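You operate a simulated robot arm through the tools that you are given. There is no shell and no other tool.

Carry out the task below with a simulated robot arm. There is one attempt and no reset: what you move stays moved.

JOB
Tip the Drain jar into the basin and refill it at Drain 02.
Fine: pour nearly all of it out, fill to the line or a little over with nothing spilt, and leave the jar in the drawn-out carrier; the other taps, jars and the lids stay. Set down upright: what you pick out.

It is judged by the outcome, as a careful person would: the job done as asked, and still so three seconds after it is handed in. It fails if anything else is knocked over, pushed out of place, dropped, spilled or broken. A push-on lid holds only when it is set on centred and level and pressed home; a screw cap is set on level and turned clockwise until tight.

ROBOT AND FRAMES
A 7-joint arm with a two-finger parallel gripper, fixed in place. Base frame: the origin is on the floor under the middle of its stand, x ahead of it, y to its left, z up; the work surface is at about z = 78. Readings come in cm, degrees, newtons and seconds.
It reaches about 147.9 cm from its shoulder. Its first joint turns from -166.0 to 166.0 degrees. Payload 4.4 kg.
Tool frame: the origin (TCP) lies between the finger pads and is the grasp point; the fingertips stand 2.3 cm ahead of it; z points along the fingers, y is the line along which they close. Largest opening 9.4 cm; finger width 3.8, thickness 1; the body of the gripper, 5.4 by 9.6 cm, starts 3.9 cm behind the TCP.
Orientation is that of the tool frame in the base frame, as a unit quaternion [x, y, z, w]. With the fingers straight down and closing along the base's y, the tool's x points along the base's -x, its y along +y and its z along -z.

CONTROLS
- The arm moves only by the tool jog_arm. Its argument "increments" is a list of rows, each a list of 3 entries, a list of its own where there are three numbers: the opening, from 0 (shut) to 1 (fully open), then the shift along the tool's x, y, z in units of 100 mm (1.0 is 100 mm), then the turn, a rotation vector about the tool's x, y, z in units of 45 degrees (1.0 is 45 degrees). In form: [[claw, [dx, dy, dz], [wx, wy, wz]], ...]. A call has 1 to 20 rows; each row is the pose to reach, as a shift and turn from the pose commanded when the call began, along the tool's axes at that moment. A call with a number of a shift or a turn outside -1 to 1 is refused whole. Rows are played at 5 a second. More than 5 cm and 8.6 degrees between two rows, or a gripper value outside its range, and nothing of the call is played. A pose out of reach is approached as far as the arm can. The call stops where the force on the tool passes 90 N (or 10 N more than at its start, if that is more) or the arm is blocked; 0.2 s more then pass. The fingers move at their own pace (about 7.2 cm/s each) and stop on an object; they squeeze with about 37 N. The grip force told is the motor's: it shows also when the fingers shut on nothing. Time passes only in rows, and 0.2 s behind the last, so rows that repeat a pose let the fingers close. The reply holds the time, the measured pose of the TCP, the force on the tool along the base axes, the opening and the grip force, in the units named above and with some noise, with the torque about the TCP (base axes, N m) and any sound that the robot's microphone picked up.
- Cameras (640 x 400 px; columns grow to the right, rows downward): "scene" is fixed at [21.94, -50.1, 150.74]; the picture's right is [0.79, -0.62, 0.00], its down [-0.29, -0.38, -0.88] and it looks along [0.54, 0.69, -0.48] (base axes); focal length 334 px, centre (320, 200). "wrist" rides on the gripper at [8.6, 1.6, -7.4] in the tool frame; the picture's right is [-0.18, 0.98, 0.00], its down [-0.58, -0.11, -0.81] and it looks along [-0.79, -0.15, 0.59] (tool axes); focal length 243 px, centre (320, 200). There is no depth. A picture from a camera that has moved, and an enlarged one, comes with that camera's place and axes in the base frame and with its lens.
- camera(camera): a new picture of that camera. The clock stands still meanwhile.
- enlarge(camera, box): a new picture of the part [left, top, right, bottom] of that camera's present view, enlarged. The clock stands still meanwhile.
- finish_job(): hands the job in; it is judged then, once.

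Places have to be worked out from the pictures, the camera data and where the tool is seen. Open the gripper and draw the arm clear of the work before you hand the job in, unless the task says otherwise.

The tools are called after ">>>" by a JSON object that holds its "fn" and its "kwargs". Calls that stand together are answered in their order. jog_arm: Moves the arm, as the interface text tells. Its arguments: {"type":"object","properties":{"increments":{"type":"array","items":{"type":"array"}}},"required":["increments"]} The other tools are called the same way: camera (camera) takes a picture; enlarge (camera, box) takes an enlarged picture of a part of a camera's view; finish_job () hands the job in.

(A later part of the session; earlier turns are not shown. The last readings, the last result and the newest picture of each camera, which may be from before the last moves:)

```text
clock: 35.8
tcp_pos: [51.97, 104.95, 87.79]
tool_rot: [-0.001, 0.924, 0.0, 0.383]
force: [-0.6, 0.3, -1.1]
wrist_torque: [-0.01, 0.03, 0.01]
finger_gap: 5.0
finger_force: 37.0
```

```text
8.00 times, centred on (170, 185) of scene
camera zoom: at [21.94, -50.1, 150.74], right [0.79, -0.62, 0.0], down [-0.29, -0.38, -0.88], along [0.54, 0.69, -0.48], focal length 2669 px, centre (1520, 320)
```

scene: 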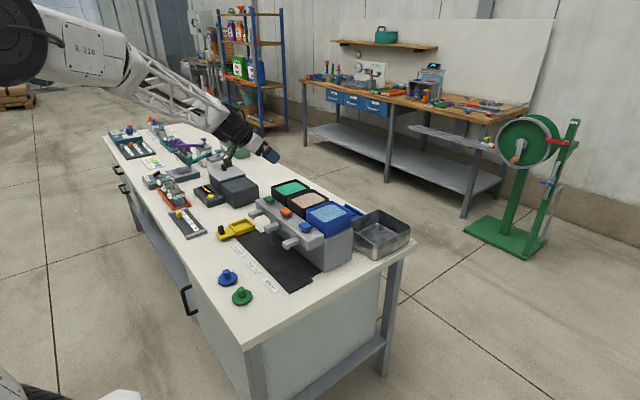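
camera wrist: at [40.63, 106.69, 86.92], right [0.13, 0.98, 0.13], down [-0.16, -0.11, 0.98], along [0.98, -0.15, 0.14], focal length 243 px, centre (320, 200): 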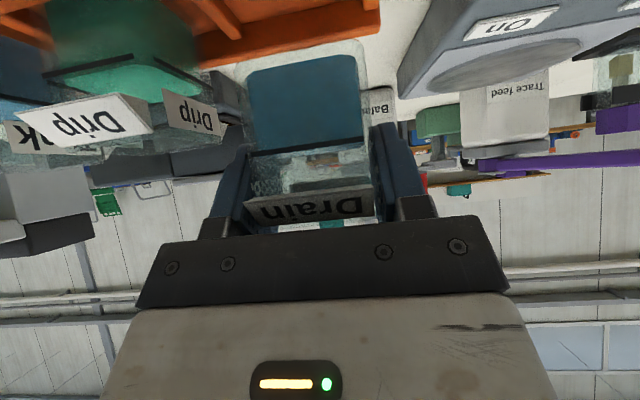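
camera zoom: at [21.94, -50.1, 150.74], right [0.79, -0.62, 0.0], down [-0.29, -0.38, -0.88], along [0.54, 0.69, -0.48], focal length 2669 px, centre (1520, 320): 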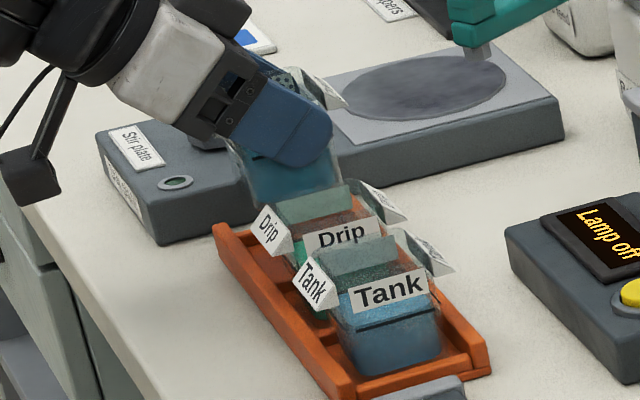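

The jar is out, upright, with its bottom about 5 cm below the TCP. Raising gently to travel height.

>>> {"fn": "jog_arm", "kwargs": {"increments": [[0.3, [-0.03, 0, -0.03], [0, 0, 0]], [0.3, [-0.1, 0, -0.1], [0, 0, 0]], [0.3, [-0.2, 0, -0.2], [0, 0, 0]], [0.3, [-0.3, 0, -0.3], [0, 0, 0]], [0.3, [-0.4, 0, -0.4], [0, 0, 0]], [0.3, [-0.5, 0, -0.5], [0, 0, 0]], [0.3, [-0.6, 0, -0.6], [0, 0, 0]], [0.3, [-0.7, 0, -0.7], [0, 0, 0]], [0.3, [-0.8, 0, -0.8], [0, 0, 0]], [0.3, [-0.9, 0, -0.9], [0, 0, 0]], [0.3, [-0.96, 0, -0.96], [0, 0, 0]], [0.3, [-0.99, 0, -0.99], [0, 0, 0]]]}}

>>> {"fn": "jog_arm", "kwargs": {"increments": [[0.3, [-0.03, 0, -0.03], [0, 0, 0]], [0.3, [-0.1, -0.02, -0.1], [0, 0, 0]], [0.3, [-0.2, -0.06, -0.2], [0, 0, 0]], [0.3, [-0.3, -0.12, -0.3], [0, 0, 0]], [0.3, [-0.4, -0.2, -0.4], [0, 0, 0]], [0.3, [-0.48, -0.3, -0.48], [0, 0, 0]], [0.3, [-0.54, -0.4, -0.54], [0, 0, 0]], [0.3, [-0.58, -0.5, -0.58], [0, 0, 0]], [0.3, [-0.6, -0.6, -0.6], [0, 0, 0]], [0.3, [-0.6, -0.7, -0.6], [0, 0, 0]], [0.3, [-0.6, -0.8, -0.6], [0, 0, 0]], [0.3, [-0.6, -0.9, -0.6], [0, 0, 0]], [0.3, [-0.6, -0.97, -0.6], [0, 0, 0]], [0.3, [-0.6, -1.0, -0.6], [0, 0, 0]]]}}

>>> {"fn": "enlarge", "kwargs": {"camera": "scene", "box": [100, 100, 260, 200]}}

>>> {"fn": "camera", "kwargs": {"camera": "wrist"}}

```text
clock: 38.4
tcp_pos: [51.93, 105.15, 101.74]
tool_rot: [-0.001, 0.924, 0.0, 0.382]
force: [-0.5, 0.7, -0.6]
wrist_torque: [0.0, 0.01, -0.02]
finger_gap: 4.97
finger_force: 37.1
```

```text
clock: 41.4
tcp_pos: [51.93, 95.19, 110.27]
tool_rot: [-0.001, 0.924, 0.001, 0.383]
force: [0.6, -0.3, -1.0]
wrist_torque: [-0.02, 0.03, 0.05]
finger_gap: 4.96
finger_force: 36.8
```

```text
4.00 times, centred on (180, 150) of scene
camera zoom: at [21.94, -50.1, 150.74], right [0.79, -0.62, 0.0], down [-0.29, -0.38, -0.88], along [0.54, 0.69, -0.48], focal length 1334 px, centre (880, 400)
```

zoom: 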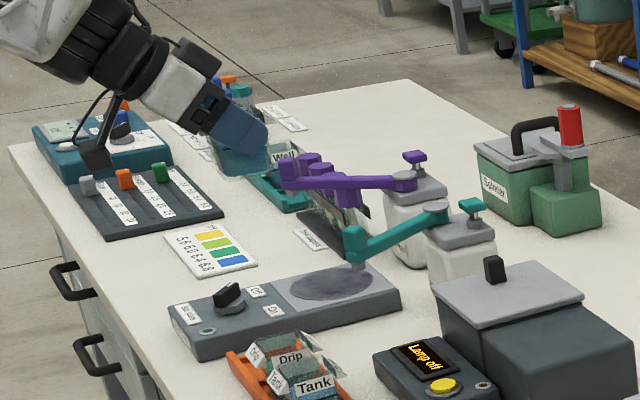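

```text
taken
camera wrist: at [40.52, 96.71, 109.4], right [0.13, 0.98, 0.13], down [-0.16, -0.11, 0.98], along [0.98, -0.15, 0.14], focal length 243 px, centre (320, 200)
```

wrist: 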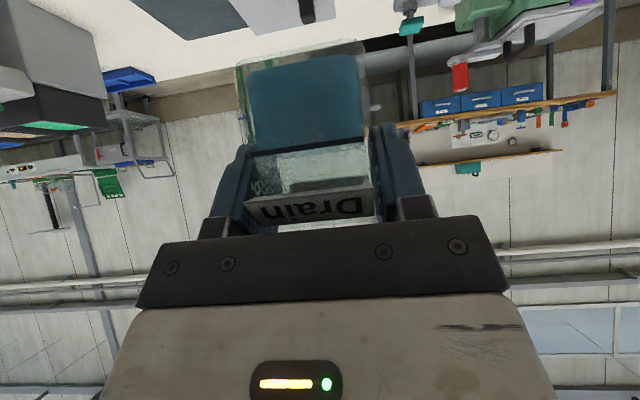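

The jar is level and stable. Carrying it smoothly toward the basin at z≈110, first four segments.

>>> {"fn": "jog_arm", "kwargs": {"increments": [[0.3, [-0.013, -0.029, 0.013], [0, 0, 0]], [0.3, [-0.042, -0.097, 0.042], [0, 0, 0]], [0.3, [-0.084, -0.193, 0.084], [0, 0, 0]], [0.3, [-0.13, -0.3, 0.13], [0, 0, 0]], [0.3, [-0.176, -0.405, 0.176], [0, 0, 0]], [0.3, [-0.223, -0.511, 0.223], [0, 0, 0]], [0.3, [-0.269, -0.618, 0.269], [0, 0, 0]], [0.3, [-0.315, -0.724, 0.315], [0, 0, 0]], [0.3, [-0.361, -0.83, 0.361], [0, 0, 0]], [0.3, [-0.395, -0.907, 0.395], [0, 0, 0]], [0.3, [-0.412, -0.946, 0.412], [0, 0, 0]], [0.3, [-0.42, -0.965, 0.42], [0, 0, 0]]]}}

>>> {"fn": "jog_arm", "kwargs": {"increments": [[0.3, [-0.013, -0.029, 0.013], [0, 0, 0]], [0.3, [-0.042, -0.097, 0.042], [0, 0, 0]], [0.3, [-0.084, -0.193, 0.084], [0, 0, 0]], [0.3, [-0.13, -0.3, 0.13], [0, 0, 0]], [0.3, [-0.176, -0.405, 0.176], [0, 0, 0]], [0.3, [-0.223, -0.511, 0.223], [0, 0, 0]], [0.3, [-0.269, -0.618, 0.269], [0, 0, 0]], [0.3, [-0.315, -0.724, 0.315], [0, 0, 0]], [0.3, [-0.361, -0.83, 0.361], [0, 0, 0]], [0.3, [-0.395, -0.907, 0.395], [0, 0, 0]], [0.3, [-0.412, -0.946, 0.412], [0, 0, 0]], [0.3, [-0.42, -0.965, 0.42], [0, 0, 0]]]}}

>>> {"fn": "jog_arm", "kwargs": {"increments": [[0.3, [-0.013, -0.029, 0.013], [0, 0, 0]], [0.3, [-0.042, -0.097, 0.042], [0, 0, 0]], [0.3, [-0.084, -0.193, 0.084], [0, 0, 0]], [0.3, [-0.13, -0.3, 0.13], [0, 0, 0]], [0.3, [-0.176, -0.405, 0.176], [0, 0, 0]], [0.3, [-0.223, -0.511, 0.223], [0, 0, 0]], [0.3, [-0.269, -0.618, 0.269], [0, 0, 0]], [0.3, [-0.315, -0.724, 0.315], [0, 0, 0]], [0.3, [-0.361, -0.83, 0.361], [0, 0, 0]], [0.3, [-0.395, -0.907, 0.395], [0, 0, 0]], [0.3, [-0.412, -0.946, 0.412], [0, 0, 0]], [0.3, [-0.42, -0.965, 0.42], [0, 0, 0]]]}}

>>> {"fn": "jog_arm", "kwargs": {"increments": [[0.3, [-0.013, -0.029, 0.013], [0, 0, 0]], [0.3, [-0.042, -0.097, 0.042], [0, 0, 0]], [0.3, [-0.084, -0.193, 0.084], [0, 0, 0]], [0.3, [-0.13, -0.3, 0.13], [0, 0, 0]], [0.3, [-0.176, -0.405, 0.176], [0, 0, 0]], [0.3, [-0.223, -0.511, 0.223], [0, 0, 0]], [0.3, [-0.269, -0.618, 0.269], [0, 0, 0]], [0.3, [-0.315, -0.724, 0.315], [0, 0, 0]], [0.3, [-0.361, -0.83, 0.361], [0, 0, 0]], [0.3, [-0.395, -0.907, 0.395], [0, 0, 0]], [0.3, [-0.412, -0.946, 0.412], [0, 0, 0]], [0.3, [-0.42, -0.965, 0.42], [0, 0, 0]]]}}

>>> {"fn": "camera", "kwargs": {"camera": "scene"}}

```text
clock: 44.0
tcp_pos: [57.82, 85.6, 110.36]
tool_rot: [0.0, 0.924, 0.0, 0.382]
force: [0.4, 0.4, -0.7]
wrist_torque: [-0.01, -0.01, -0.02]
finger_gap: 4.97
finger_force: 37.1
```

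```text
clock: 46.6
tcp_pos: [63.8, 75.81, 110.24]
tool_rot: [-0.001, 0.924, 0.0, 0.383]
force: [0.5, 0.0, -0.7]
wrist_torque: [0.05, -0.01, -0.03]
finger_gap: 4.96
finger_force: 37.2
```

```text
clock: 49.2
tcp_pos: [69.86, 66.19, 110.27]
tool_rot: [-0.001, 0.924, 0.0, 0.382]
force: [-0.5, -0.3, -1.1]
wrist_torque: [0.01, 0.02, 0.01]
finger_gap: 4.95
finger_force: 37.6
```

```text
clock: 51.8
tcp_pos: [75.78, 56.61, 110.24]
tool_rot: [-0.001, 0.924, 0.0, 0.383]
force: [-0.6, 0.1, -1.4]
wrist_torque: [0.03, 0.02, 0.0]
finger_gap: 4.94
finger_force: 37.4
```

```text
taken
```

scene: 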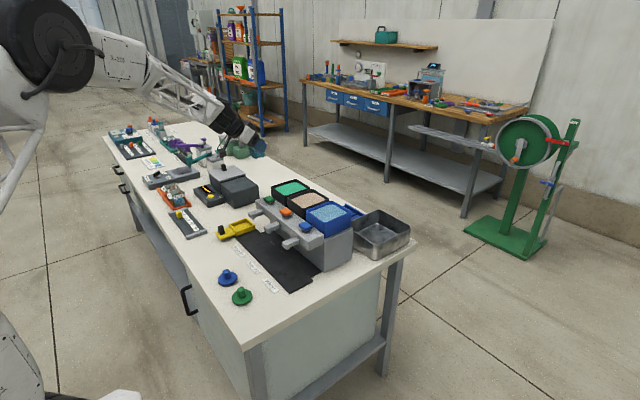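

Everything stays level and stable. Carrying on with the other four segments to above the basin.

>>> {"fn": "jog_arm", "kwargs": {"increments": [[0.3, [-0.013, -0.029, 0.013], [0, 0, 0]], [0.3, [-0.042, -0.097, 0.042], [0, 0, 0]], [0.3, [-0.084, -0.193, 0.084], [0, 0, 0]], [0.3, [-0.13, -0.3, 0.13], [0, 0, 0]], [0.3, [-0.176, -0.405, 0.176], [0, 0, 0]], [0.3, [-0.223, -0.511, 0.223], [0, 0, 0]], [0.3, [-0.269, -0.618, 0.269], [0, 0, 0]], [0.3, [-0.315, -0.724, 0.315], [0, 0, 0]], [0.3, [-0.361, -0.83, 0.361], [0, 0, 0]], [0.3, [-0.395, -0.907, 0.395], [0, 0, 0]], [0.3, [-0.412, -0.946, 0.412], [0, 0, 0]], [0.3, [-0.42, -0.965, 0.42], [0, 0, 0]]]}}

>>> {"fn": "jog_arm", "kwargs": {"increments": [[0.3, [-0.013, -0.029, 0.013], [0, 0, 0]], [0.3, [-0.042, -0.097, 0.042], [0, 0, 0]], [0.3, [-0.084, -0.193, 0.084], [0, 0, 0]], [0.3, [-0.13, -0.3, 0.13], [0, 0, 0]], [0.3, [-0.176, -0.405, 0.176], [0, 0, 0]], [0.3, [-0.223, -0.511, 0.223], [0, 0, 0]], [0.3, [-0.269, -0.618, 0.269], [0, 0, 0]], [0.3, [-0.315, -0.724, 0.315], [0, 0, 0]], [0.3, [-0.361, -0.83, 0.361], [0, 0, 0]], [0.3, [-0.395, -0.907, 0.395], [0, 0, 0]], [0.3, [-0.412, -0.946, 0.412], [0, 0, 0]], [0.3, [-0.42, -0.965, 0.42], [0, 0, 0]]]}}

>>> {"fn": "jog_arm", "kwargs": {"increments": [[0.3, [-0.013, -0.029, 0.013], [0, 0, 0]], [0.3, [-0.042, -0.097, 0.042], [0, 0, 0]], [0.3, [-0.084, -0.193, 0.084], [0, 0, 0]], [0.3, [-0.13, -0.3, 0.13], [0, 0, 0]], [0.3, [-0.176, -0.405, 0.176], [0, 0, 0]], [0.3, [-0.223, -0.511, 0.223], [0, 0, 0]], [0.3, [-0.269, -0.618, 0.269], [0, 0, 0]], [0.3, [-0.315, -0.724, 0.315], [0, 0, 0]], [0.3, [-0.361, -0.83, 0.361], [0, 0, 0]], [0.3, [-0.395, -0.907, 0.395], [0, 0, 0]], [0.3, [-0.412, -0.946, 0.412], [0, 0, 0]], [0.3, [-0.42, -0.965, 0.42], [0, 0, 0]]]}}

>>> {"fn": "jog_arm", "kwargs": {"increments": [[0.3, [-0.013, -0.029, 0.013], [0, 0, 0]], [0.3, [-0.042, -0.097, 0.042], [0, 0, 0]], [0.3, [-0.084, -0.193, 0.084], [0, 0, 0]], [0.3, [-0.13, -0.3, 0.13], [0, 0, 0]], [0.3, [-0.176, -0.405, 0.176], [0, 0, 0]], [0.3, [-0.223, -0.511, 0.223], [0, 0, 0]], [0.3, [-0.269, -0.618, 0.269], [0, 0, 0]], [0.3, [-0.315, -0.724, 0.315], [0, 0, 0]], [0.3, [-0.361, -0.83, 0.361], [0, 0, 0]], [0.3, [-0.395, -0.907, 0.395], [0, 0, 0]], [0.3, [-0.412, -0.946, 0.412], [0, 0, 0]], [0.3, [-0.42, -0.965, 0.42], [0, 0, 0]]]}}

>>> {"fn": "enlarge", "kwargs": {"camera": "scene", "box": [220, 120, 430, 270]}}

>>> {"fn": "camera", "kwargs": {"camera": "wrist"}}

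```text
clock: 54.4
tcp_pos: [81.68, 46.84, 110.23]
tool_rot: [-0.002, 0.924, 0.002, 0.383]
force: [-0.1, -0.3, -0.5]
wrist_torque: [0.0, -0.03, 0.0]
finger_gap: 4.96
finger_force: 37.2
```

```text
clock: 57.0
tcp_pos: [87.75, 37.18, 110.28]
tool_rot: [0.0, 0.924, 0.0, 0.382]
force: [0.2, 0.7, -1.2]
wrist_torque: [0.01, 0.01, 0.0]
finger_gap: 4.95
finger_force: 37.0
```

```text
clock: 59.6
tcp_pos: [93.54, 27.46, 110.36]
tool_rot: [-0.001, 0.924, 0.0, 0.383]
force: [0.5, -1.5, -0.9]
wrist_torque: [-0.01, -0.03, 0.0]
finger_gap: 4.95
finger_force: 36.7
```

```text
clock: 62.2
tcp_pos: [99.52, 17.95, 110.2]
tool_rot: [0.0, 0.924, 0.0, 0.383]
force: [0.5, 0.1, -1.5]
wrist_torque: [0.0, 0.01, 0.02]
finger_gap: 4.96
finger_force: 36.7
```

```text
2.67 times, centred on (325, 195) of scene
camera zoom: at [21.94, -50.1, 150.74], right [0.79, -0.62, 0.0], down [-0.29, -0.38, -0.88], along [0.54, 0.69, -0.48], focal length 890 px, centre (307, 213)
```

zoom: 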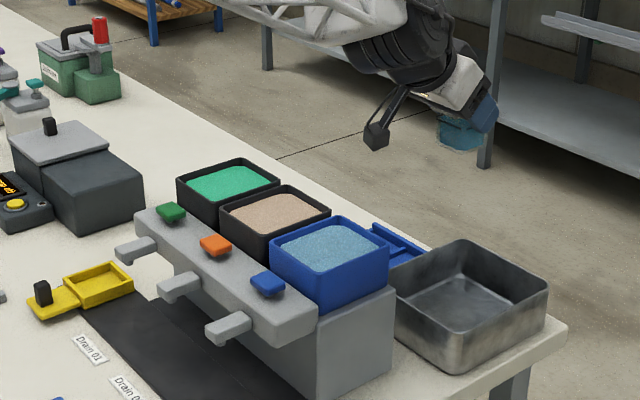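

```text
taken
camera wrist: at [88.06, 19.55, 109.41], right [0.13, 0.98, 0.13], down [-0.16, -0.11, 0.98], along [0.98, -0.15, 0.14], focal length 243 px, centre (320, 200)
```

wrist: 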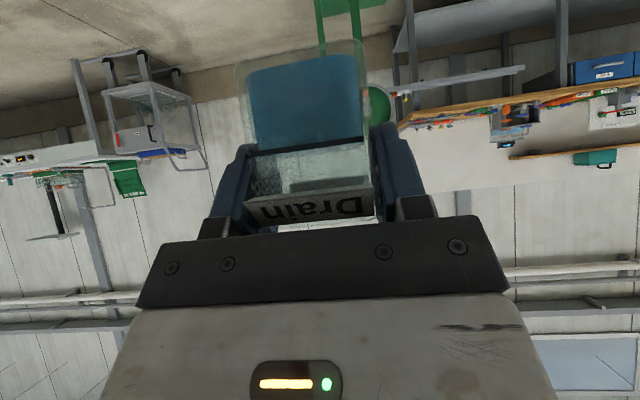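

The jar hangs above the basin. A closer look at the basin to fix its rim before I lower and pour.

>>> {"fn": "enlarge", "kwargs": {"camera": "scene", "box": [340, 195, 420, 270]}}

```text
5.33 times, centred on (380, 232) of scene
camera zoom: at [21.94, -50.1, 150.74], right [0.79, -0.62, 0.0], down [-0.29, -0.38, -0.88], along [0.54, 0.69, -0.48], focal length 1779 px, centre (0, 27)
```

zoom: 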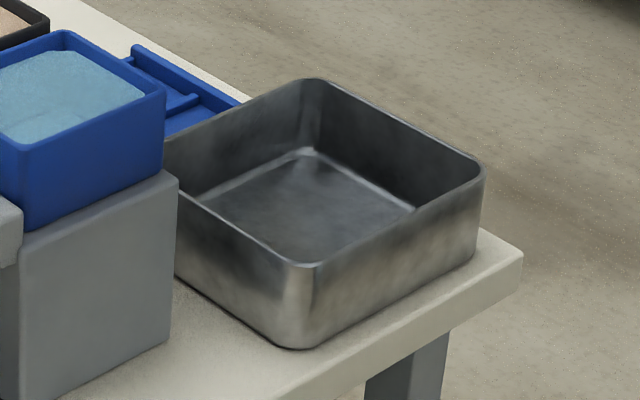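

The basin spans about x 92.4–109, y 8.4–23.9, with its rim at z≈85. I'll lower to about (101, 19, 100), so the lip falls over the middle.

>>> {"fn": "jog_arm", "kwargs": {"increments": [[0.3, [0.02, 0.0, 0.03], [0, 0, 0]], [0.3, [0.07, 0.01, 0.09], [0, 0, 0]], [0.3, [0.14, 0.02, 0.19], [0, 0, 0]], [0.3, [0.21, 0.03, 0.29], [0, 0, 0]], [0.3, [0.28, 0.04, 0.39], [0, 0, 0]], [0.3, [0.36, 0.05, 0.49], [0, 0, 0]], [0.3, [0.43, 0.07, 0.59], [0, 0, 0]], [0.3, [0.5, 0.08, 0.68], [0, 0, 0]], [0.3, [0.57, 0.09, 0.76], [0, 0, 0]], [0.3, [0.6, 0.1, 0.81], [0, 0, 0]], [0.3, [0.615, 0.1, 0.83], [0, 0, 0]], [0.3, [0.615, 0.1, 0.83], [0, 0, 0]]]}}

>>> {"fn": "enlarge", "kwargs": {"camera": "scene", "box": [280, 140, 430, 270]}}

```text
clock: 64.8
tcp_pos: [101.08, 19.0, 100.15]
tool_rot: [0.0, 0.924, 0.0, 0.383]
force: [-0.3, -0.9, -1.1]
wrist_torque: [0.0, -0.01, 0.01]
finger_gap: 4.95
finger_force: 37.3
```

```text
3.08 times, centred on (355, 205) of scene
camera zoom: at [21.94, -50.1, 150.74], right [0.79, -0.62, 0.0], down [-0.29, -0.38, -0.88], along [0.54, 0.69, -0.48], focal length 1026 px, centre (212, 185)
```

zoom: 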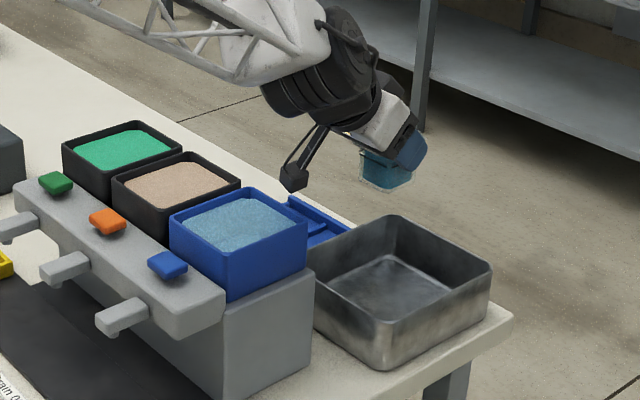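

The point straight below the jar falls well inside the basin floor. Starting the tilt toward −y: first to about 40°.

>>> {"fn": "jog_arm", "kwargs": {"increments": [[0.3, [0, 0, 0], [-0.03, 0, 0.03]], [0.3, [0, 0, 0], [-0.09, 0, 0.09]], [0.3, [0, 0, 0], [-0.15, 0, 0.15]], [0.3, [0, 0, 0], [-0.21, 0, 0.21]], [0.3, [0, 0, 0], [-0.28, 0, 0.28]], [0.3, [0, 0, 0], [-0.35, 0, 0.35]], [0.3, [0, 0, 0], [-0.42, 0, 0.42]], [0.3, [0, 0, 0], [-0.48, 0, 0.48]], [0.3, [0, 0, 0], [-0.54, 0, 0.54]], [0.3, [0, 0, 0], [-0.6, 0, 0.6]], [0.3, [0, 0, 0], [-0.63, 0, 0.63]]]}}

>>> {"fn": "enlarge", "kwargs": {"camera": "scene", "box": [280, 140, 430, 270]}}

>>> {"fn": "camera", "kwargs": {"camera": "wrist"}}

```text
clock: 67.2
tcp_pos: [101.09, 18.98, 100.04]
tool_rot: [0.131, 0.868, 0.317, 0.359]
force: [0.0, 0.5, -0.9]
wrist_torque: [-0.04, 0.0, 0.01]
finger_gap: 4.96
finger_force: 37.0
```

```text
3.08 times, centred on (355, 205) of scene
camera zoom: at [21.94, -50.1, 150.74], right [0.79, -0.62, 0.0], down [-0.29, -0.38, -0.88], along [0.54, 0.69, -0.48], focal length 1026 px, centre (212, 185)
```

zoom: 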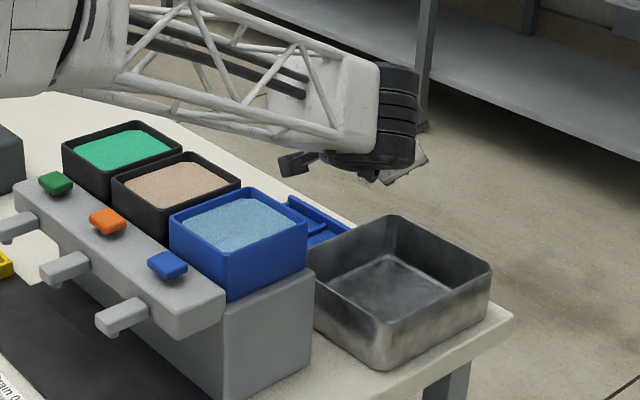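

```text
taken
camera wrist: at [89.65, 20.72, 100.39], right [0.13, 0.67, 0.73], down [-0.16, -0.72, 0.68], along [0.98, -0.2, 0.01], focal length 243 px, centre (320, 200)
```

wrist: 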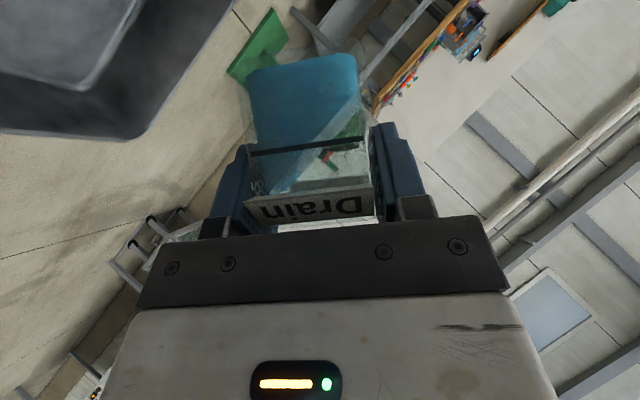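

The wrist view shows the liquid surface shifting toward the lip, with nothing out yet. Continuing slowly to about 85° to pour the bulk out.

>>> {"fn": "jog_arm", "kwargs": {"increments": [[0.3, [0, 0, 0], [-0.03, 0, 0.03]], [0.3, [0, 0, 0], [-0.065, 0, 0.065]], [0.3, [0, 0, 0], [-0.1, 0, 0.1]], [0.3, [0, 0, 0], [-0.135, 0, 0.135]], [0.3, [0, 0, 0], [-0.17, 0, 0.17]], [0.3, [0, 0, 0], [-0.205, 0, 0.205]], [0.3, [0, 0, 0], [-0.24, 0, 0.24]], [0.3, [0, 0, 0], [-0.275, 0, 0.275]], [0.3, [0, 0, 0], [-0.31, 0, 0.31]]]}}

>>> {"fn": "camera", "kwargs": {"camera": "wrist"}}

>>> {"fn": "enlarge", "kwargs": {"camera": "scene", "box": [280, 140, 430, 270]}}

```text
clock: 69.2
tcp_pos: [100.96, 19.07, 100.15]
tool_rot: [0.191, 0.801, 0.462, 0.331]
force: [-0.7, 0.6, -0.7]
wrist_torque: [-0.04, 0.0, 0.01]
finger_gap: 4.96
finger_force: 37.1
```

```text
taken
camera wrist: at [89.65, 20.55, 101.08], right [0.13, 0.38, 0.92], down [-0.16, -0.9, 0.4], along [0.98, -0.2, -0.06], focal length 243 px, centre (320, 200)
```

wrist: 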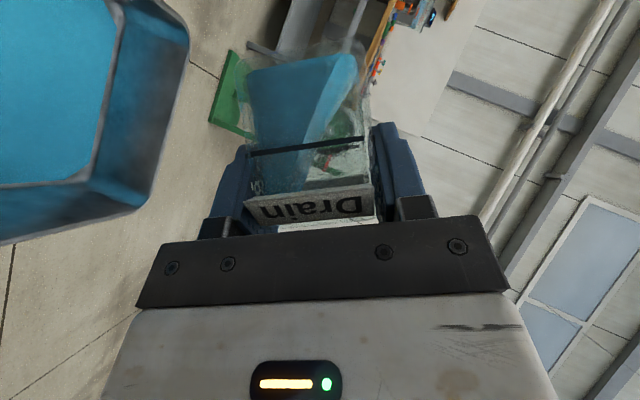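

```text
3.08 times, centred on (355, 205) of scene
camera zoom: at [21.94, -50.1, 150.74], right [0.79, -0.62, 0.0], down [-0.29, -0.38, -0.88], along [0.54, 0.69, -0.48], focal length 1026 px, centre (212, 185)
```

zoom: 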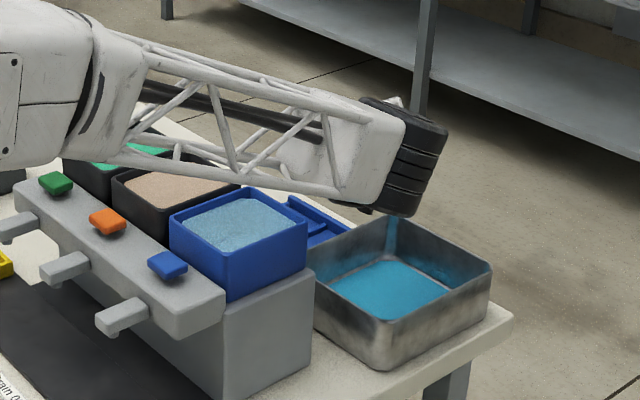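

The stream is falling cleanly into the basin. Continuing the tilt to about 100°.

>>> {"fn": "jog_arm", "kwargs": {"increments": [[0.3, [0, 0, 0], [-0.03, 0, 0.03]], [0.3, [0, 0, 0], [-0.07, 0, 0.07]], [0.3, [0, 0, 0], [-0.11, 0, 0.11]], [0.3, [0, 0, 0], [-0.15, 0, 0.15]], [0.3, [0, 0, 0], [-0.19, 0, 0.19]], [0.3, [0, 0, 0], [-0.23, 0, 0.23]], [0.3, [0, 0, 0], [-0.27, 0, 0.27]], [0.3, [0, 0, 0], [-0.31, 0, 0.31]], [0.3, [0, 0, 0], [-0.35, 0, 0.35]], [0.3, [0, 0, 0], [-0.39, 0, 0.39]], [0.3, [0, 0, 0], [-0.43, 0, 0.43]], [0.3, [0, 0, 0], [-0.47, 0, 0.47]], [0.3, [0, 0, 0], [-0.51, 0, 0.51]], [0.3, [0, 0, 0], [-0.55, 0, 0.55]], [0.3, [0, 0, 0], [-0.59, 0, 0.59]], [0.3, [0, 0, 0], [-0.63, 0, 0.63]], [0.3, [0, 0, 0], [-0.63, 0, 0.63]], [0.3, [0, 0, 0], [-0.63, 0, 0.63]]]}}

>>> {"fn": "camera", "kwargs": {"camera": "wrist"}}

>>> {"fn": "enlarge", "kwargs": {"camera": "scene", "box": [280, 140, 430, 270]}}

```text
clock: 73.0
tcp_pos: [101.02, 19.02, 100.16]
tool_rot: [0.292, 0.594, 0.708, 0.246]
force: [-0.5, -0.2, -0.2]
wrist_torque: [-0.02, 0.03, 0.0]
finger_gap: 4.94
finger_force: 36.8
```

```text
taken
camera wrist: at [89.68, 19.53, 101.74], right [0.13, -0.3, 0.95], down [-0.16, -0.95, -0.28], along [0.98, -0.11, -0.17], focal length 243 px, centre (320, 200)
```

wrist: 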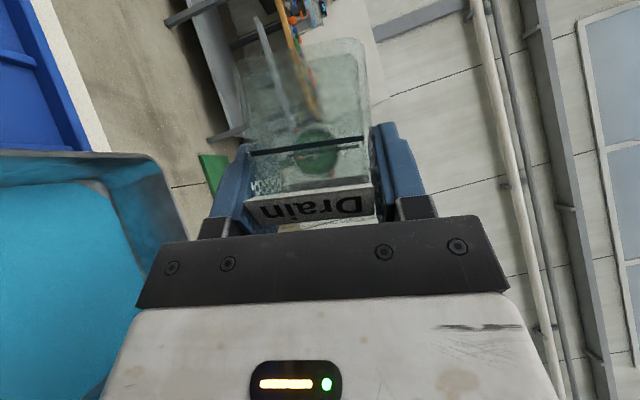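

```text
3.08 times, centred on (355, 205) of scene
camera zoom: at [21.94, -50.1, 150.74], right [0.79, -0.62, 0.0], down [-0.29, -0.38, -0.88], along [0.54, 0.69, -0.48], focal length 1026 px, centre (212, 185)
```

zoom: 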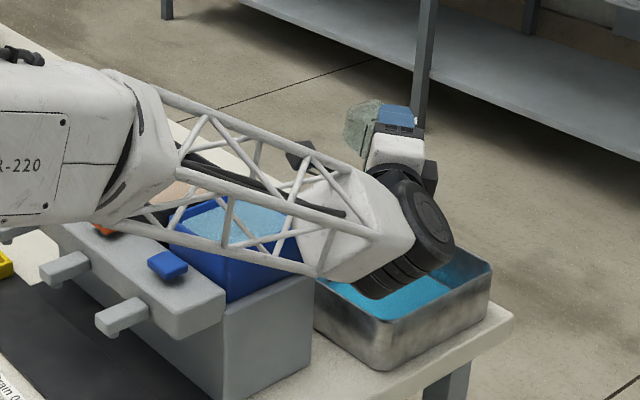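

The jar looks empty already. I'll rise 4 cm and tip further to about 122° for a moment so the last drops leave, then enlarge.

>>> {"fn": "jog_arm", "kwargs": {"increments": [[0.3, [0.02, 0.13, 0.02], [0, 0, 0]], [0.3, [0.04, 0.26, 0.04], [-0.04, 0, 0.04]], [0.3, [0.05, 0.39, 0.05], [-0.09, 0, 0.09]], [0.3, [0.05, 0.39, 0.05], [-0.14, 0, 0.14]], [0.3, [0.05, 0.39, 0.05], [-0.19, 0, 0.19]], [0.3, [0.05, 0.39, 0.05], [-0.24, 0, 0.24]], [0.3, [0.05, 0.39, 0.05], [-0.29, 0, 0.29]], [0.3, [0.05, 0.39, 0.05], [-0.34, 0, 0.34]], [0.3, [0.05, 0.39, 0.05], [-0.34, 0, 0.34]], [0.3, [0.05, 0.39, 0.05], [-0.34, 0, 0.34]], [0.3, [0.05, 0.39, 0.05], [-0.34, 0, 0.34]], [0.3, [0.05, 0.39, 0.05], [-0.34, 0, 0.34]], [0.3, [0.05, 0.39, 0.05], [-0.34, 0, 0.34]]]}}

>>> {"fn": "enlarge", "kwargs": {"camera": "wrist", "box": [200, 20, 440, 240]}}

>>> {"fn": "enlarge", "kwargs": {"camera": "scene", "box": [280, 140, 430, 270]}}

```text
clock: 75.8
tcp_pos: [101.14, 19.03, 104.03]
tool_rot: [0.334, 0.451, 0.807, 0.187]
force: [-0.3, 0.5, -0.9]
wrist_torque: [-0.02, -0.02, 0.01]
finger_gap: 4.96
finger_force: 36.8
```

```text
1.82 times, centred on (320, 130) of wrist
camera zoom: at [89.7, 18.91, 105.87], right [0.13, -0.63, 0.77], down [-0.16, -0.78, -0.61], along [0.98, -0.04, -0.2], focal length 441 px, centre (320, 327)
```

zoom: 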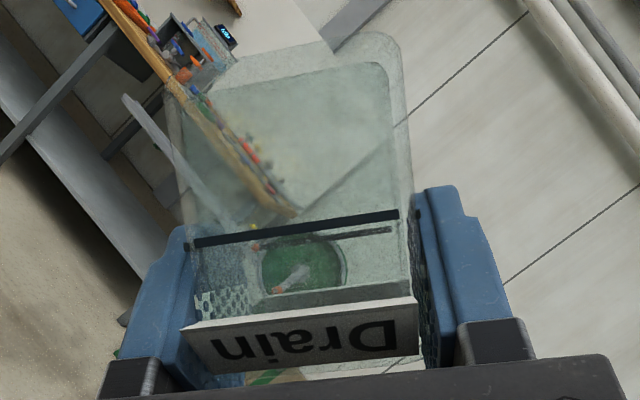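

```text
3.08 times, centred on (355, 205) of scene
camera zoom: at [21.94, -50.1, 150.74], right [0.79, -0.62, 0.0], down [-0.29, -0.38, -0.88], along [0.54, 0.69, -0.48], focal length 1026 px, centre (212, 185)
```

zoom: 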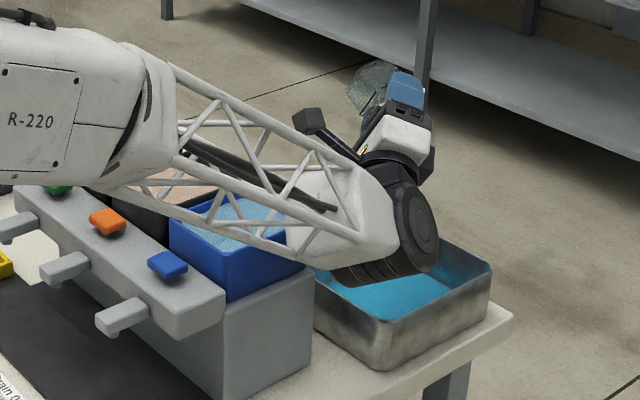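

The jar is empty and clear. Raising to z≈111 and turning it back upright.

>>> {"fn": "jog_arm", "kwargs": {"increments": [[0.3, [0.09, 0.2, 0.09], [0, 0, 0]], [0.3, [0.18, 0.4, 0.18], [0, 0, 0]], [0.3, [0.26, 0.6, 0.26], [0, 0, 0]], [0.3, [0.26, 0.6, 0.26], [0.1, 0, -0.1]], [0.3, [0.26, 0.6, 0.26], [0.2, 0, -0.2]], [0.3, [0.26, 0.6, 0.26], [0.3, 0, -0.3]], [0.3, [0.26, 0.6, 0.26], [0.4, 0, -0.4]], [0.3, [0.26, 0.6, 0.26], [0.5, 0, -0.5]], [0.3, [0.26, 0.6, 0.26], [0.6, 0, -0.6]], [0.3, [0.26, 0.6, 0.26], [0.7, 0, -0.7]], [0.3, [0.26, 0.6, 0.26], [0.8, 0, -0.8]], [0.3, [0.26, 0.6, 0.26], [0.9, 0, -0.9]], [0.3, [0.26, 0.6, 0.26], [0.95, 0, -0.95]]]}}

>>> {"fn": "jog_arm", "kwargs": {"increments": [[0.3, [0, 0, 0], [0.1, 0, -0.1]], [0.3, [0, 0, 0], [0.2, 0, -0.2]], [0.3, [0, 0, 0], [0.3, 0, -0.3]], [0.3, [0, 0, 0], [0.4, 0, -0.4]], [0.3, [0, 0, 0], [0.5, 0, -0.5]], [0.3, [0, 0, 0], [0.6, 0, -0.6]], [0.3, [0, 0, 0], [0.7, 0, -0.7]], [0.3, [0, 0, 0], [0.8, 0, -0.8]], [0.3, [0, 0, 0], [0.9, 0, -0.9]], [0.3, [0, 0, 0], [0.96, 0, -0.96]], [0.3, [0, 0, 0], [0.96, 0, -0.96]]]}}

>>> {"fn": "camera", "kwargs": {"camera": "wrist"}}

>>> {"fn": "enlarge", "kwargs": {"camera": "scene", "box": [280, 110, 430, 270]}}

```text
clock: 78.6
tcp_pos: [100.99, 18.96, 111.12]
tool_rot: [0.194, 0.796, 0.469, 0.33]
force: [1.0, 0.6, 0.3]
wrist_torque: [-0.01, 0.0, 0.02]
finger_gap: 4.98
finger_force: 37.2
```

```text
clock: 81.0
tcp_pos: [100.99, 19.1, 111.11]
tool_rot: [-0.001, 0.924, 0.001, 0.383]
force: [-0.3, 0.2, -0.1]
wrist_torque: [-0.01, 0.02, 0.03]
finger_gap: 4.98
finger_force: 36.9
```

```text
taken
camera wrist: at [89.59, 20.62, 110.15], right [0.13, 0.98, 0.13], down [-0.16, -0.11, 0.98], along [0.98, -0.15, 0.14], focal length 243 px, centre (320, 200)
```

wrist: 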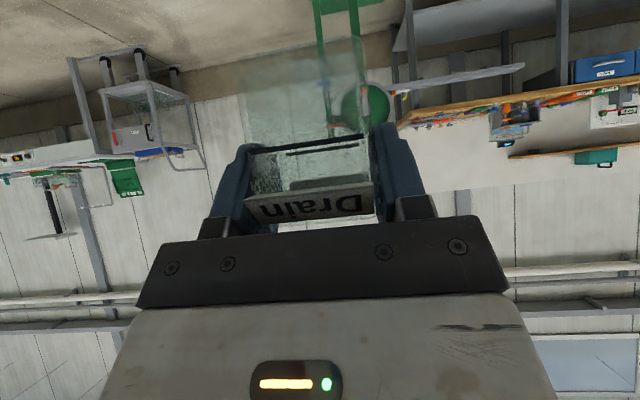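

```text
2.50 times, centred on (355, 190) of scene
camera zoom: at [21.94, -50.1, 150.74], right [0.79, -0.62, 0.0], down [-0.29, -0.38, -0.88], along [0.54, 0.69, -0.48], focal length 834 px, centre (232, 225)
```

zoom: 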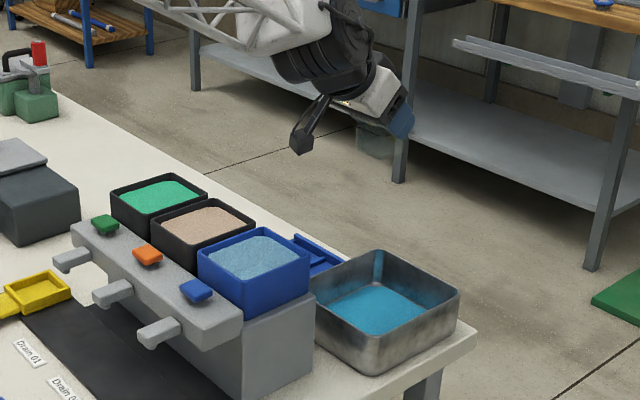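

The jar is upright again and all the liquid is in the basin. Moving at height toward the yellow carrier at about (65, 54).

>>> {"fn": "jog_arm", "kwargs": {"increments": [[0.3, [0.08, 0.11, -0.08], [0, 0, 0]], [0.3, [0.2, 0.28, -0.2], [0, 0, 0]], [0.3, [0.32, 0.45, -0.32], [0, 0, 0]], [0.3, [0.45, 0.62, -0.45], [0, 0, 0]], [0.3, [0.56, 0.78, -0.56], [0, 0, 0]], [0.3, [0.636, 0.88, -0.636], [0, 0, 0]]]}}

>>> {"fn": "jog_arm", "kwargs": {"increments": [[0.3, [0.08, 0.11, -0.08], [0, 0, 0]], [0.3, [0.2, 0.28, -0.2], [0, 0, 0]], [0.3, [0.32, 0.45, -0.32], [0, 0, 0]], [0.3, [0.45, 0.62, -0.45], [0, 0, 0]], [0.3, [0.56, 0.78, -0.56], [0, 0, 0]], [0.3, [0.636, 0.88, -0.636], [0, 0, 0]]]}}

>>> {"fn": "jog_arm", "kwargs": {"increments": [[0.3, [0.08, 0.11, -0.08], [0, 0, 0]], [0.3, [0.2, 0.28, -0.2], [0, 0, 0]], [0.3, [0.32, 0.45, -0.32], [0, 0, 0]], [0.3, [0.45, 0.62, -0.45], [0, 0, 0]], [0.3, [0.56, 0.78, -0.56], [0, 0, 0]], [0.3, [0.636, 0.88, -0.636], [0, 0, 0]]]}}

>>> {"fn": "jog_arm", "kwargs": {"increments": [[0.3, [0.08, 0.11, -0.08], [0, 0, 0]], [0.3, [0.2, 0.28, -0.2], [0, 0, 0]], [0.3, [0.32, 0.45, -0.32], [0, 0, 0]], [0.3, [0.45, 0.62, -0.45], [0, 0, 0]], [0.3, [0.56, 0.78, -0.56], [0, 0, 0]], [0.3, [0.636, 0.88, -0.636], [0, 0, 0]]]}}

>>> {"fn": "camera", "kwargs": {"camera": "wrist"}}

>>> {"fn": "enlarge", "kwargs": {"camera": "scene", "box": [190, 130, 340, 250]}}

```text
clock: 82.4
tcp_pos: [92.0, 27.75, 111.11]
tool_rot: [0.0, 0.924, 0.0, 0.383]
force: [-0.1, 0.7, -1.0]
wrist_torque: [0.02, -0.03, 0.0]
finger_gap: 4.97
finger_force: 36.2
```

```text
clock: 83.8
tcp_pos: [83.06, 36.54, 111.21]
tool_rot: [0.0, 0.924, 0.0, 0.383]
force: [0.0, 0.4, -1.4]
wrist_torque: [-0.01, 0.0, -0.02]
finger_gap: 4.97
finger_force: 36.8
```

```text
clock: 85.2
tcp_pos: [73.96, 45.29, 111.15]
tool_rot: [0.0, 0.924, 0.0, 0.383]
force: [0.1, 0.1, -0.1]
wrist_torque: [0.0, 0.02, 0.01]
finger_gap: 4.93
finger_force: 37.2
```

```text
clock: 86.6
tcp_pos: [64.88, 54.14, 111.11]
tool_rot: [0.0, 0.924, 0.0, 0.383]
force: [-0.4, 0.3, -1.0]
wrist_torque: [-0.02, 0.03, -0.01]
finger_gap: 4.98
finger_force: 36.9
```

```text
taken
camera wrist: at [53.57, 55.87, 110.26], right [0.13, 0.98, 0.13], down [-0.16, -0.11, 0.98], along [0.98, -0.15, 0.14], focal length 243 px, centre (320, 200)
```

wrist: 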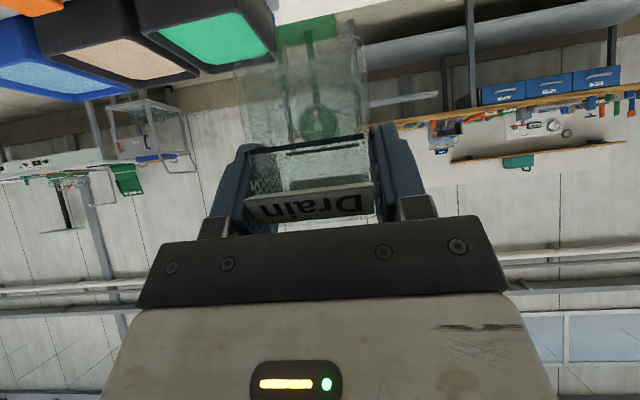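

```text
3.33 times, centred on (265, 190) of scene
camera zoom: at [21.94, -50.1, 150.74], right [0.79, -0.62, 0.0], down [-0.29, -0.38, -0.88], along [0.54, 0.69, -0.48], focal length 1112 px, centre (503, 233)
```

zoom: 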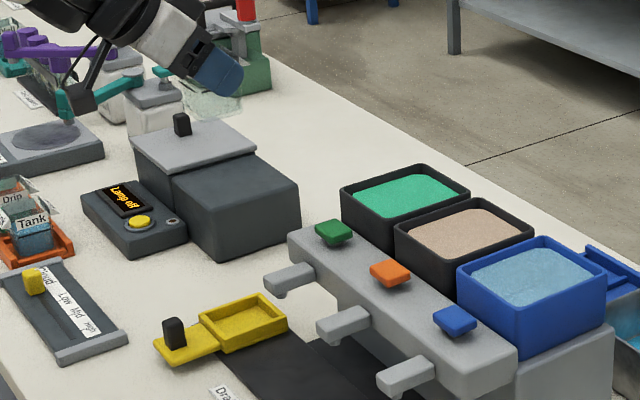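

I'm above the carrier at height. Lowering to TCP z≈92 (jar bottom about 87) for an alignment check.

>>> {"fn": "jog_arm", "kwargs": {"increments": [[0.3, [0.15, 0, 0.15], [0, 0, 0]], [0.3, [0.35, 0, 0.35], [0, 0, 0]], [0.3, [0.55, 0, 0.55], [0, 0, 0]], [0.3, [0.75, 0, 0.75], [0, 0, 0]], [0.3, [0.9, 0, 0.9], [0, 0, 0]], [0.3, [0.99, 0, 0.99], [0, 0, 0]]]}}

>>> {"fn": "jog_arm", "kwargs": {"increments": [[0.3, [0.12, 0, 0.12], [0, 0, 0]], [0.3, [0.24, 0, 0.24], [0, 0, 0]], [0.3, [0.35, 0, 0.35], [0, 0, 0]]]}}

>>> {"fn": "camera", "kwargs": {"camera": "wrist"}}

>>> {"fn": "enlarge", "kwargs": {"camera": "scene", "box": [210, 190, 290, 250]}}

>>> {"fn": "enlarge", "kwargs": {"camera": "wrist", "box": [190, 0, 430, 150]}}

```text
clock: 88.0
tcp_pos: [65.05, 54.13, 97.28]
tool_rot: [0.0, 0.924, 0.001, 0.382]
force: [0.6, -0.4, 0.2]
wrist_torque: [0.01, 0.01, 0.02]
finger_gap: 4.94
finger_force: 36.8
```

```text
clock: 88.8
tcp_pos: [65.16, 54.08, 92.19]
tool_rot: [0.001, 0.924, -0.001, 0.382]
force: [0.6, 0.2, 0.1]
wrist_torque: [-0.02, -0.01, -0.03]
finger_gap: 4.96
finger_force: 36.8
```

```text
taken
camera wrist: at [53.69, 55.71, 91.22], right [0.13, 0.98, 0.13], down [-0.16, -0.11, 0.98], along [0.98, -0.15, 0.14], focal length 243 px, centre (320, 200)
```

wrist: 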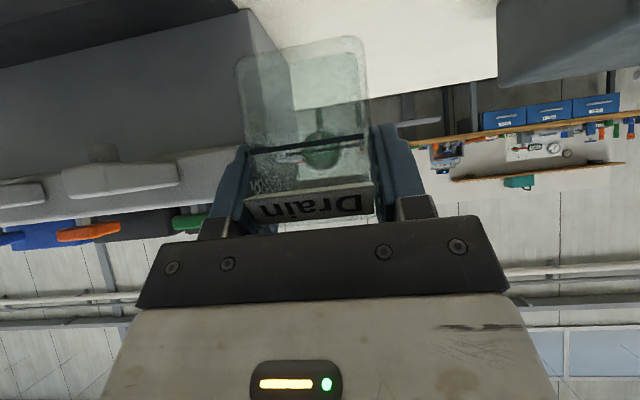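

```text
6.67 times, centred on (250, 220) of scene
camera zoom: at [21.94, -50.1, 150.74], right [0.79, -0.62, 0.0], down [-0.29, -0.38, -0.88], along [0.54, 0.69, -0.48], focal length 2224 px, centre (787, 67)
```

zoom: 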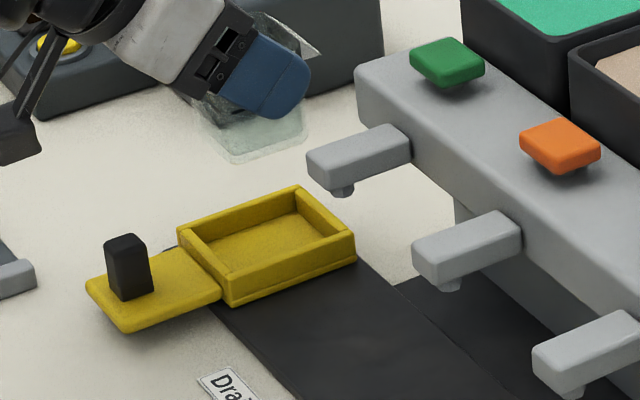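

```text
2.67 times, centred on (310, 75) of wrist
camera zoom: at [53.69, 55.71, 91.22], right [0.13, 0.98, 0.13], down [-0.16, -0.11, 0.98], along [0.98, -0.15, 0.14], focal length 647 px, centre (347, 533)
```

zoom: 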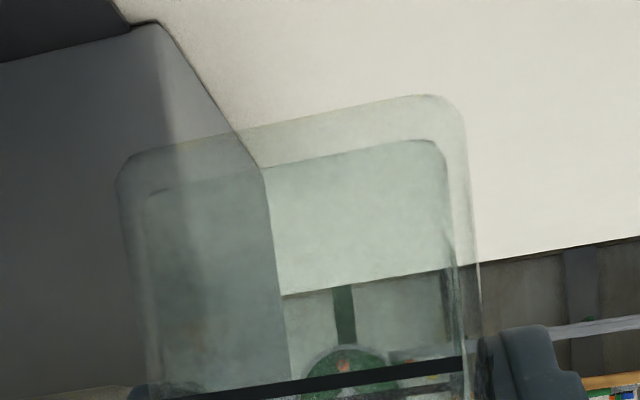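

The scene-camera projection of the jar's bottom corner matches what I see, so the camera data is reliable. Zooming into the carrier for precise corners.

>>> {"fn": "enlarge", "kwargs": {"camera": "scene", "box": [218, 213, 266, 243]}}

```text
13.33 times, centred on (242, 228) of scene
camera zoom: at [21.94, -50.1, 150.74], right [0.79, -0.62, 0.0], down [-0.29, -0.38, -0.88], along [0.54, 0.69, -0.48], focal length 4448 px, centre (1360, -173)
```

zoom: 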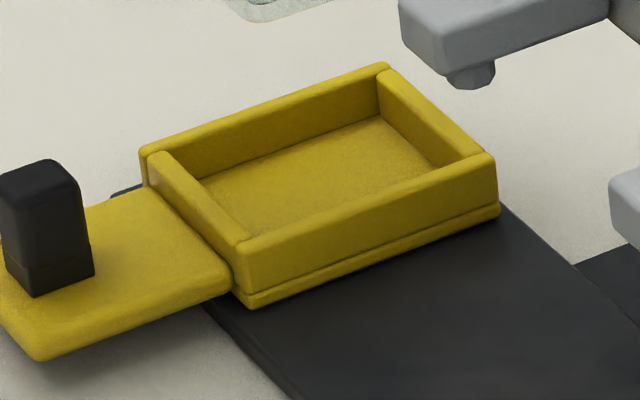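

The carrier interior is about x 61.7–68.3, y 51.5–56.9 with wall top z≈80.4, so the jar should go in at y≈54.2 with only ~0.2 cm to spare each side. Lowering to just above the walls for a fine check.

>>> {"fn": "jog_arm", "kwargs": {"increments": [[0.3, [0.1, 0.0, 0.1], [0, 0, 0]], [0.3, [0.2, 0.005, 0.2], [0, 0, 0]], [0.3, [0.3, 0.01, 0.3], [0, 0, 0]], [0.3, [0.37, 0.01, 0.37], [0, 0, 0]], [0.3, [0.4, 0.01, 0.4], [0, 0, 0]], [0.3, [0.4, 0.01, 0.4], [0, 0, 0]]]}}

>>> {"fn": "enlarge", "kwargs": {"camera": "scene", "box": [218, 210, 266, 240]}}

>>> {"fn": "camera", "kwargs": {"camera": "wrist"}}

```text
clock: 90.2
tcp_pos: [65.03, 54.18, 86.46]
tool_rot: [0.0, 0.924, 0.0, 0.383]
force: [-0.1, -0.3, -0.4]
wrist_torque: [0.01, 0.01, -0.03]
finger_gap: 4.95
finger_force: 36.7
```

```text
13.33 times, centred on (242, 225) of scene
camera zoom: at [21.94, -50.1, 150.74], right [0.79, -0.62, 0.0], down [-0.29, -0.38, -0.88], along [0.54, 0.69, -0.48], focal length 4448 px, centre (1360, -133)
```

zoom: 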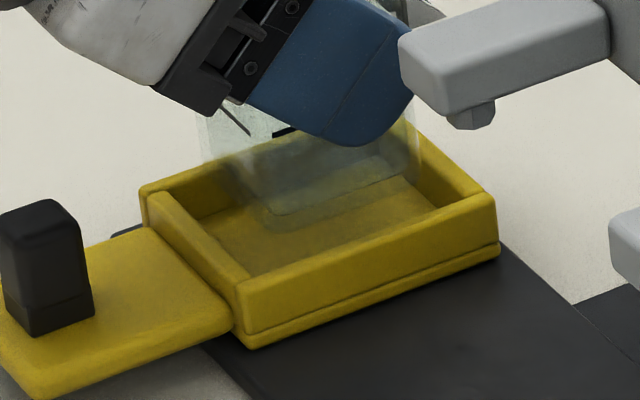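

```text
taken
camera wrist: at [53.67, 55.81, 85.55], right [0.13, 0.98, 0.13], down [-0.16, -0.11, 0.98], along [0.98, -0.15, 0.14], focal length 243 px, centre (320, 200)
```

wrist: 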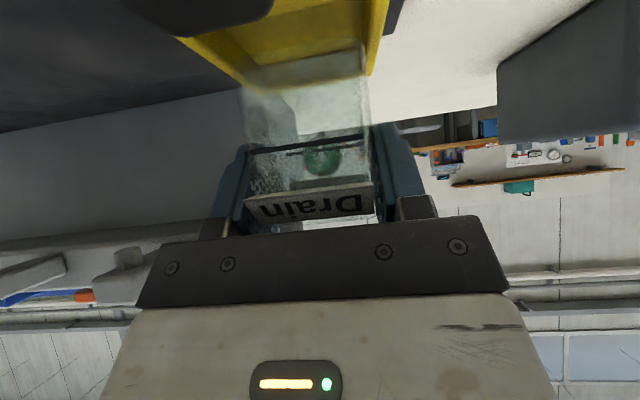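

Enlarging the wrist view where the carrier walls and jar bottom are both visible.

>>> {"fn": "enlarge", "kwargs": {"camera": "wrist", "box": [170, 0, 410, 150]}}

>>> {"fn": "enlarge", "kwargs": {"camera": "scene", "box": [228, 214, 260, 234]}}

```text
2.67 times, centred on (290, 75) of wrist
camera zoom: at [53.67, 55.81, 85.55], right [0.13, 0.98, 0.13], down [-0.16, -0.11, 0.98], along [0.98, -0.15, 0.14], focal length 647 px, centre (400, 533)
```

zoom: 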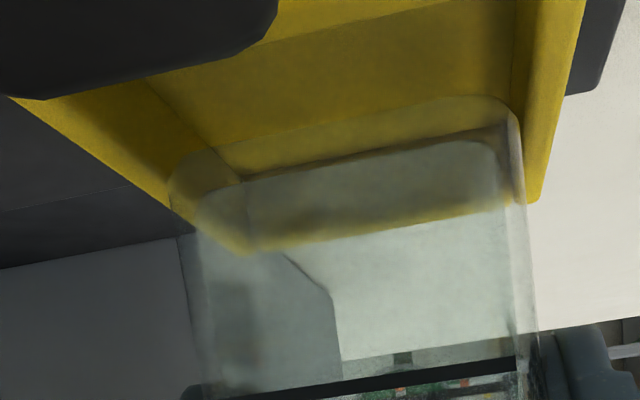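

```text
16.00 times, centred on (244, 224) of scene
camera zoom: at [21.94, -50.1, 150.74], right [0.79, -0.62, 0.0], down [-0.29, -0.38, -0.88], along [0.54, 0.69, -0.48], focal length 5338 px, centre (1536, -184)
```

zoom: 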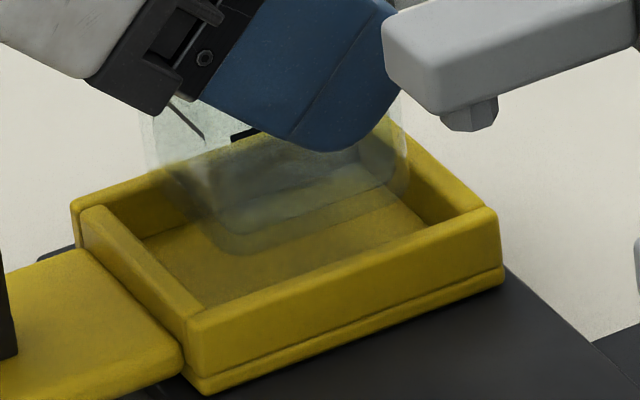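

Jar and walls look nearly aligned, but clearance is tight; I'll zoom further on the near corner for an exact relative reading.

>>> {"fn": "enlarge", "kwargs": {"camera": "scene", "box": [230, 220, 246, 232]}}

>>> {"fn": "enlarge", "kwargs": {"camera": "scene", "box": [244, 214, 260, 226]}}

>>> {"fn": "enlarge", "kwargs": {"camera": "wrist", "box": [320, 0, 400, 60]}}

>>> {"fn": "enlarge", "kwargs": {"camera": "wrist", "box": [190, 20, 290, 100]}}

```text
16.00 times, centred on (238, 226) of scene
camera zoom: at [21.94, -50.1, 150.74], right [0.79, -0.62, 0.0], down [-0.29, -0.38, -0.88], along [0.54, 0.69, -0.48], focal length 5338 px, centre (1632, -216)
```

zoom: 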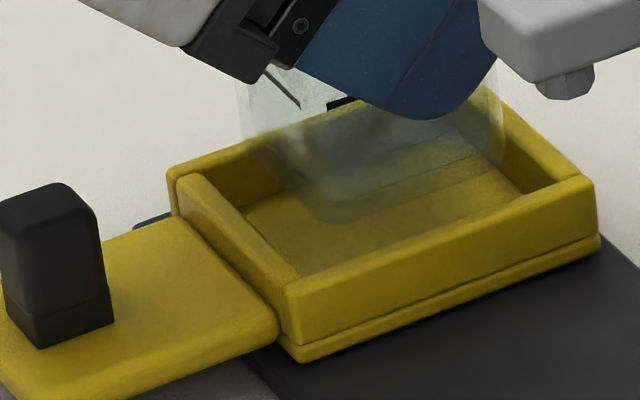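

```text
16.00 times, centred on (252, 220) of scene
camera zoom: at [21.94, -50.1, 150.74], right [0.79, -0.62, 0.0], down [-0.29, -0.38, -0.88], along [0.54, 0.69, -0.48], focal length 5338 px, centre (1408, -120)
```

zoom: 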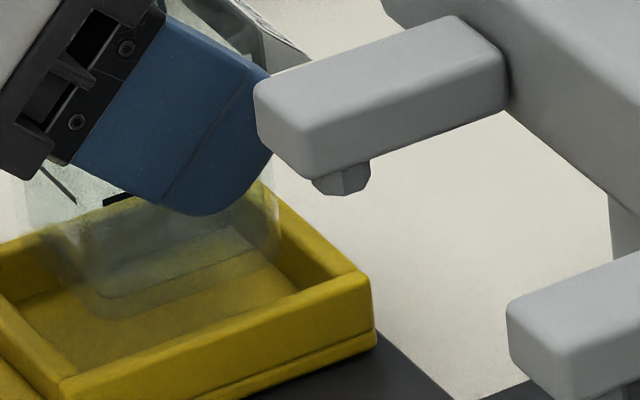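

```text
6.67 times, centred on (360, 30) of wrist
camera zoom: at [53.67, 55.81, 85.55], right [0.13, 0.98, 0.13], down [-0.16, -0.11, 0.98], along [0.98, -0.15, 0.14], focal length 1618 px, centre (53, 1333)
```

zoom: 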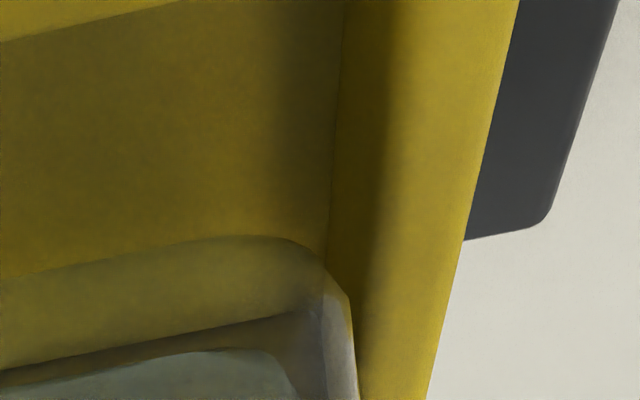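

```text
5.00 times, centred on (240, 60) of wrist
camera zoom: at [53.67, 55.81, 85.55], right [0.13, 0.98, 0.13], down [-0.16, -0.11, 0.98], along [0.98, -0.15, 0.14], focal length 1213 px, centre (720, 900)
```

zoom: 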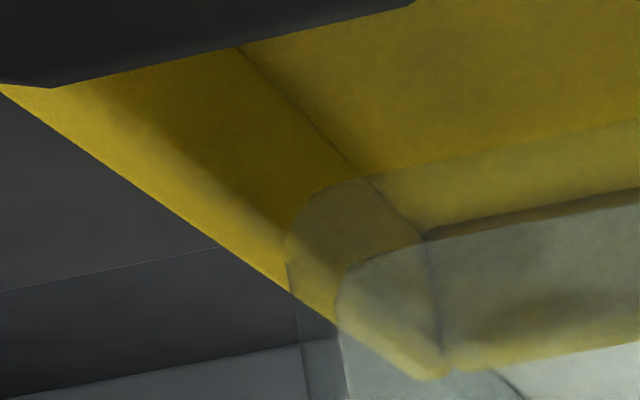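

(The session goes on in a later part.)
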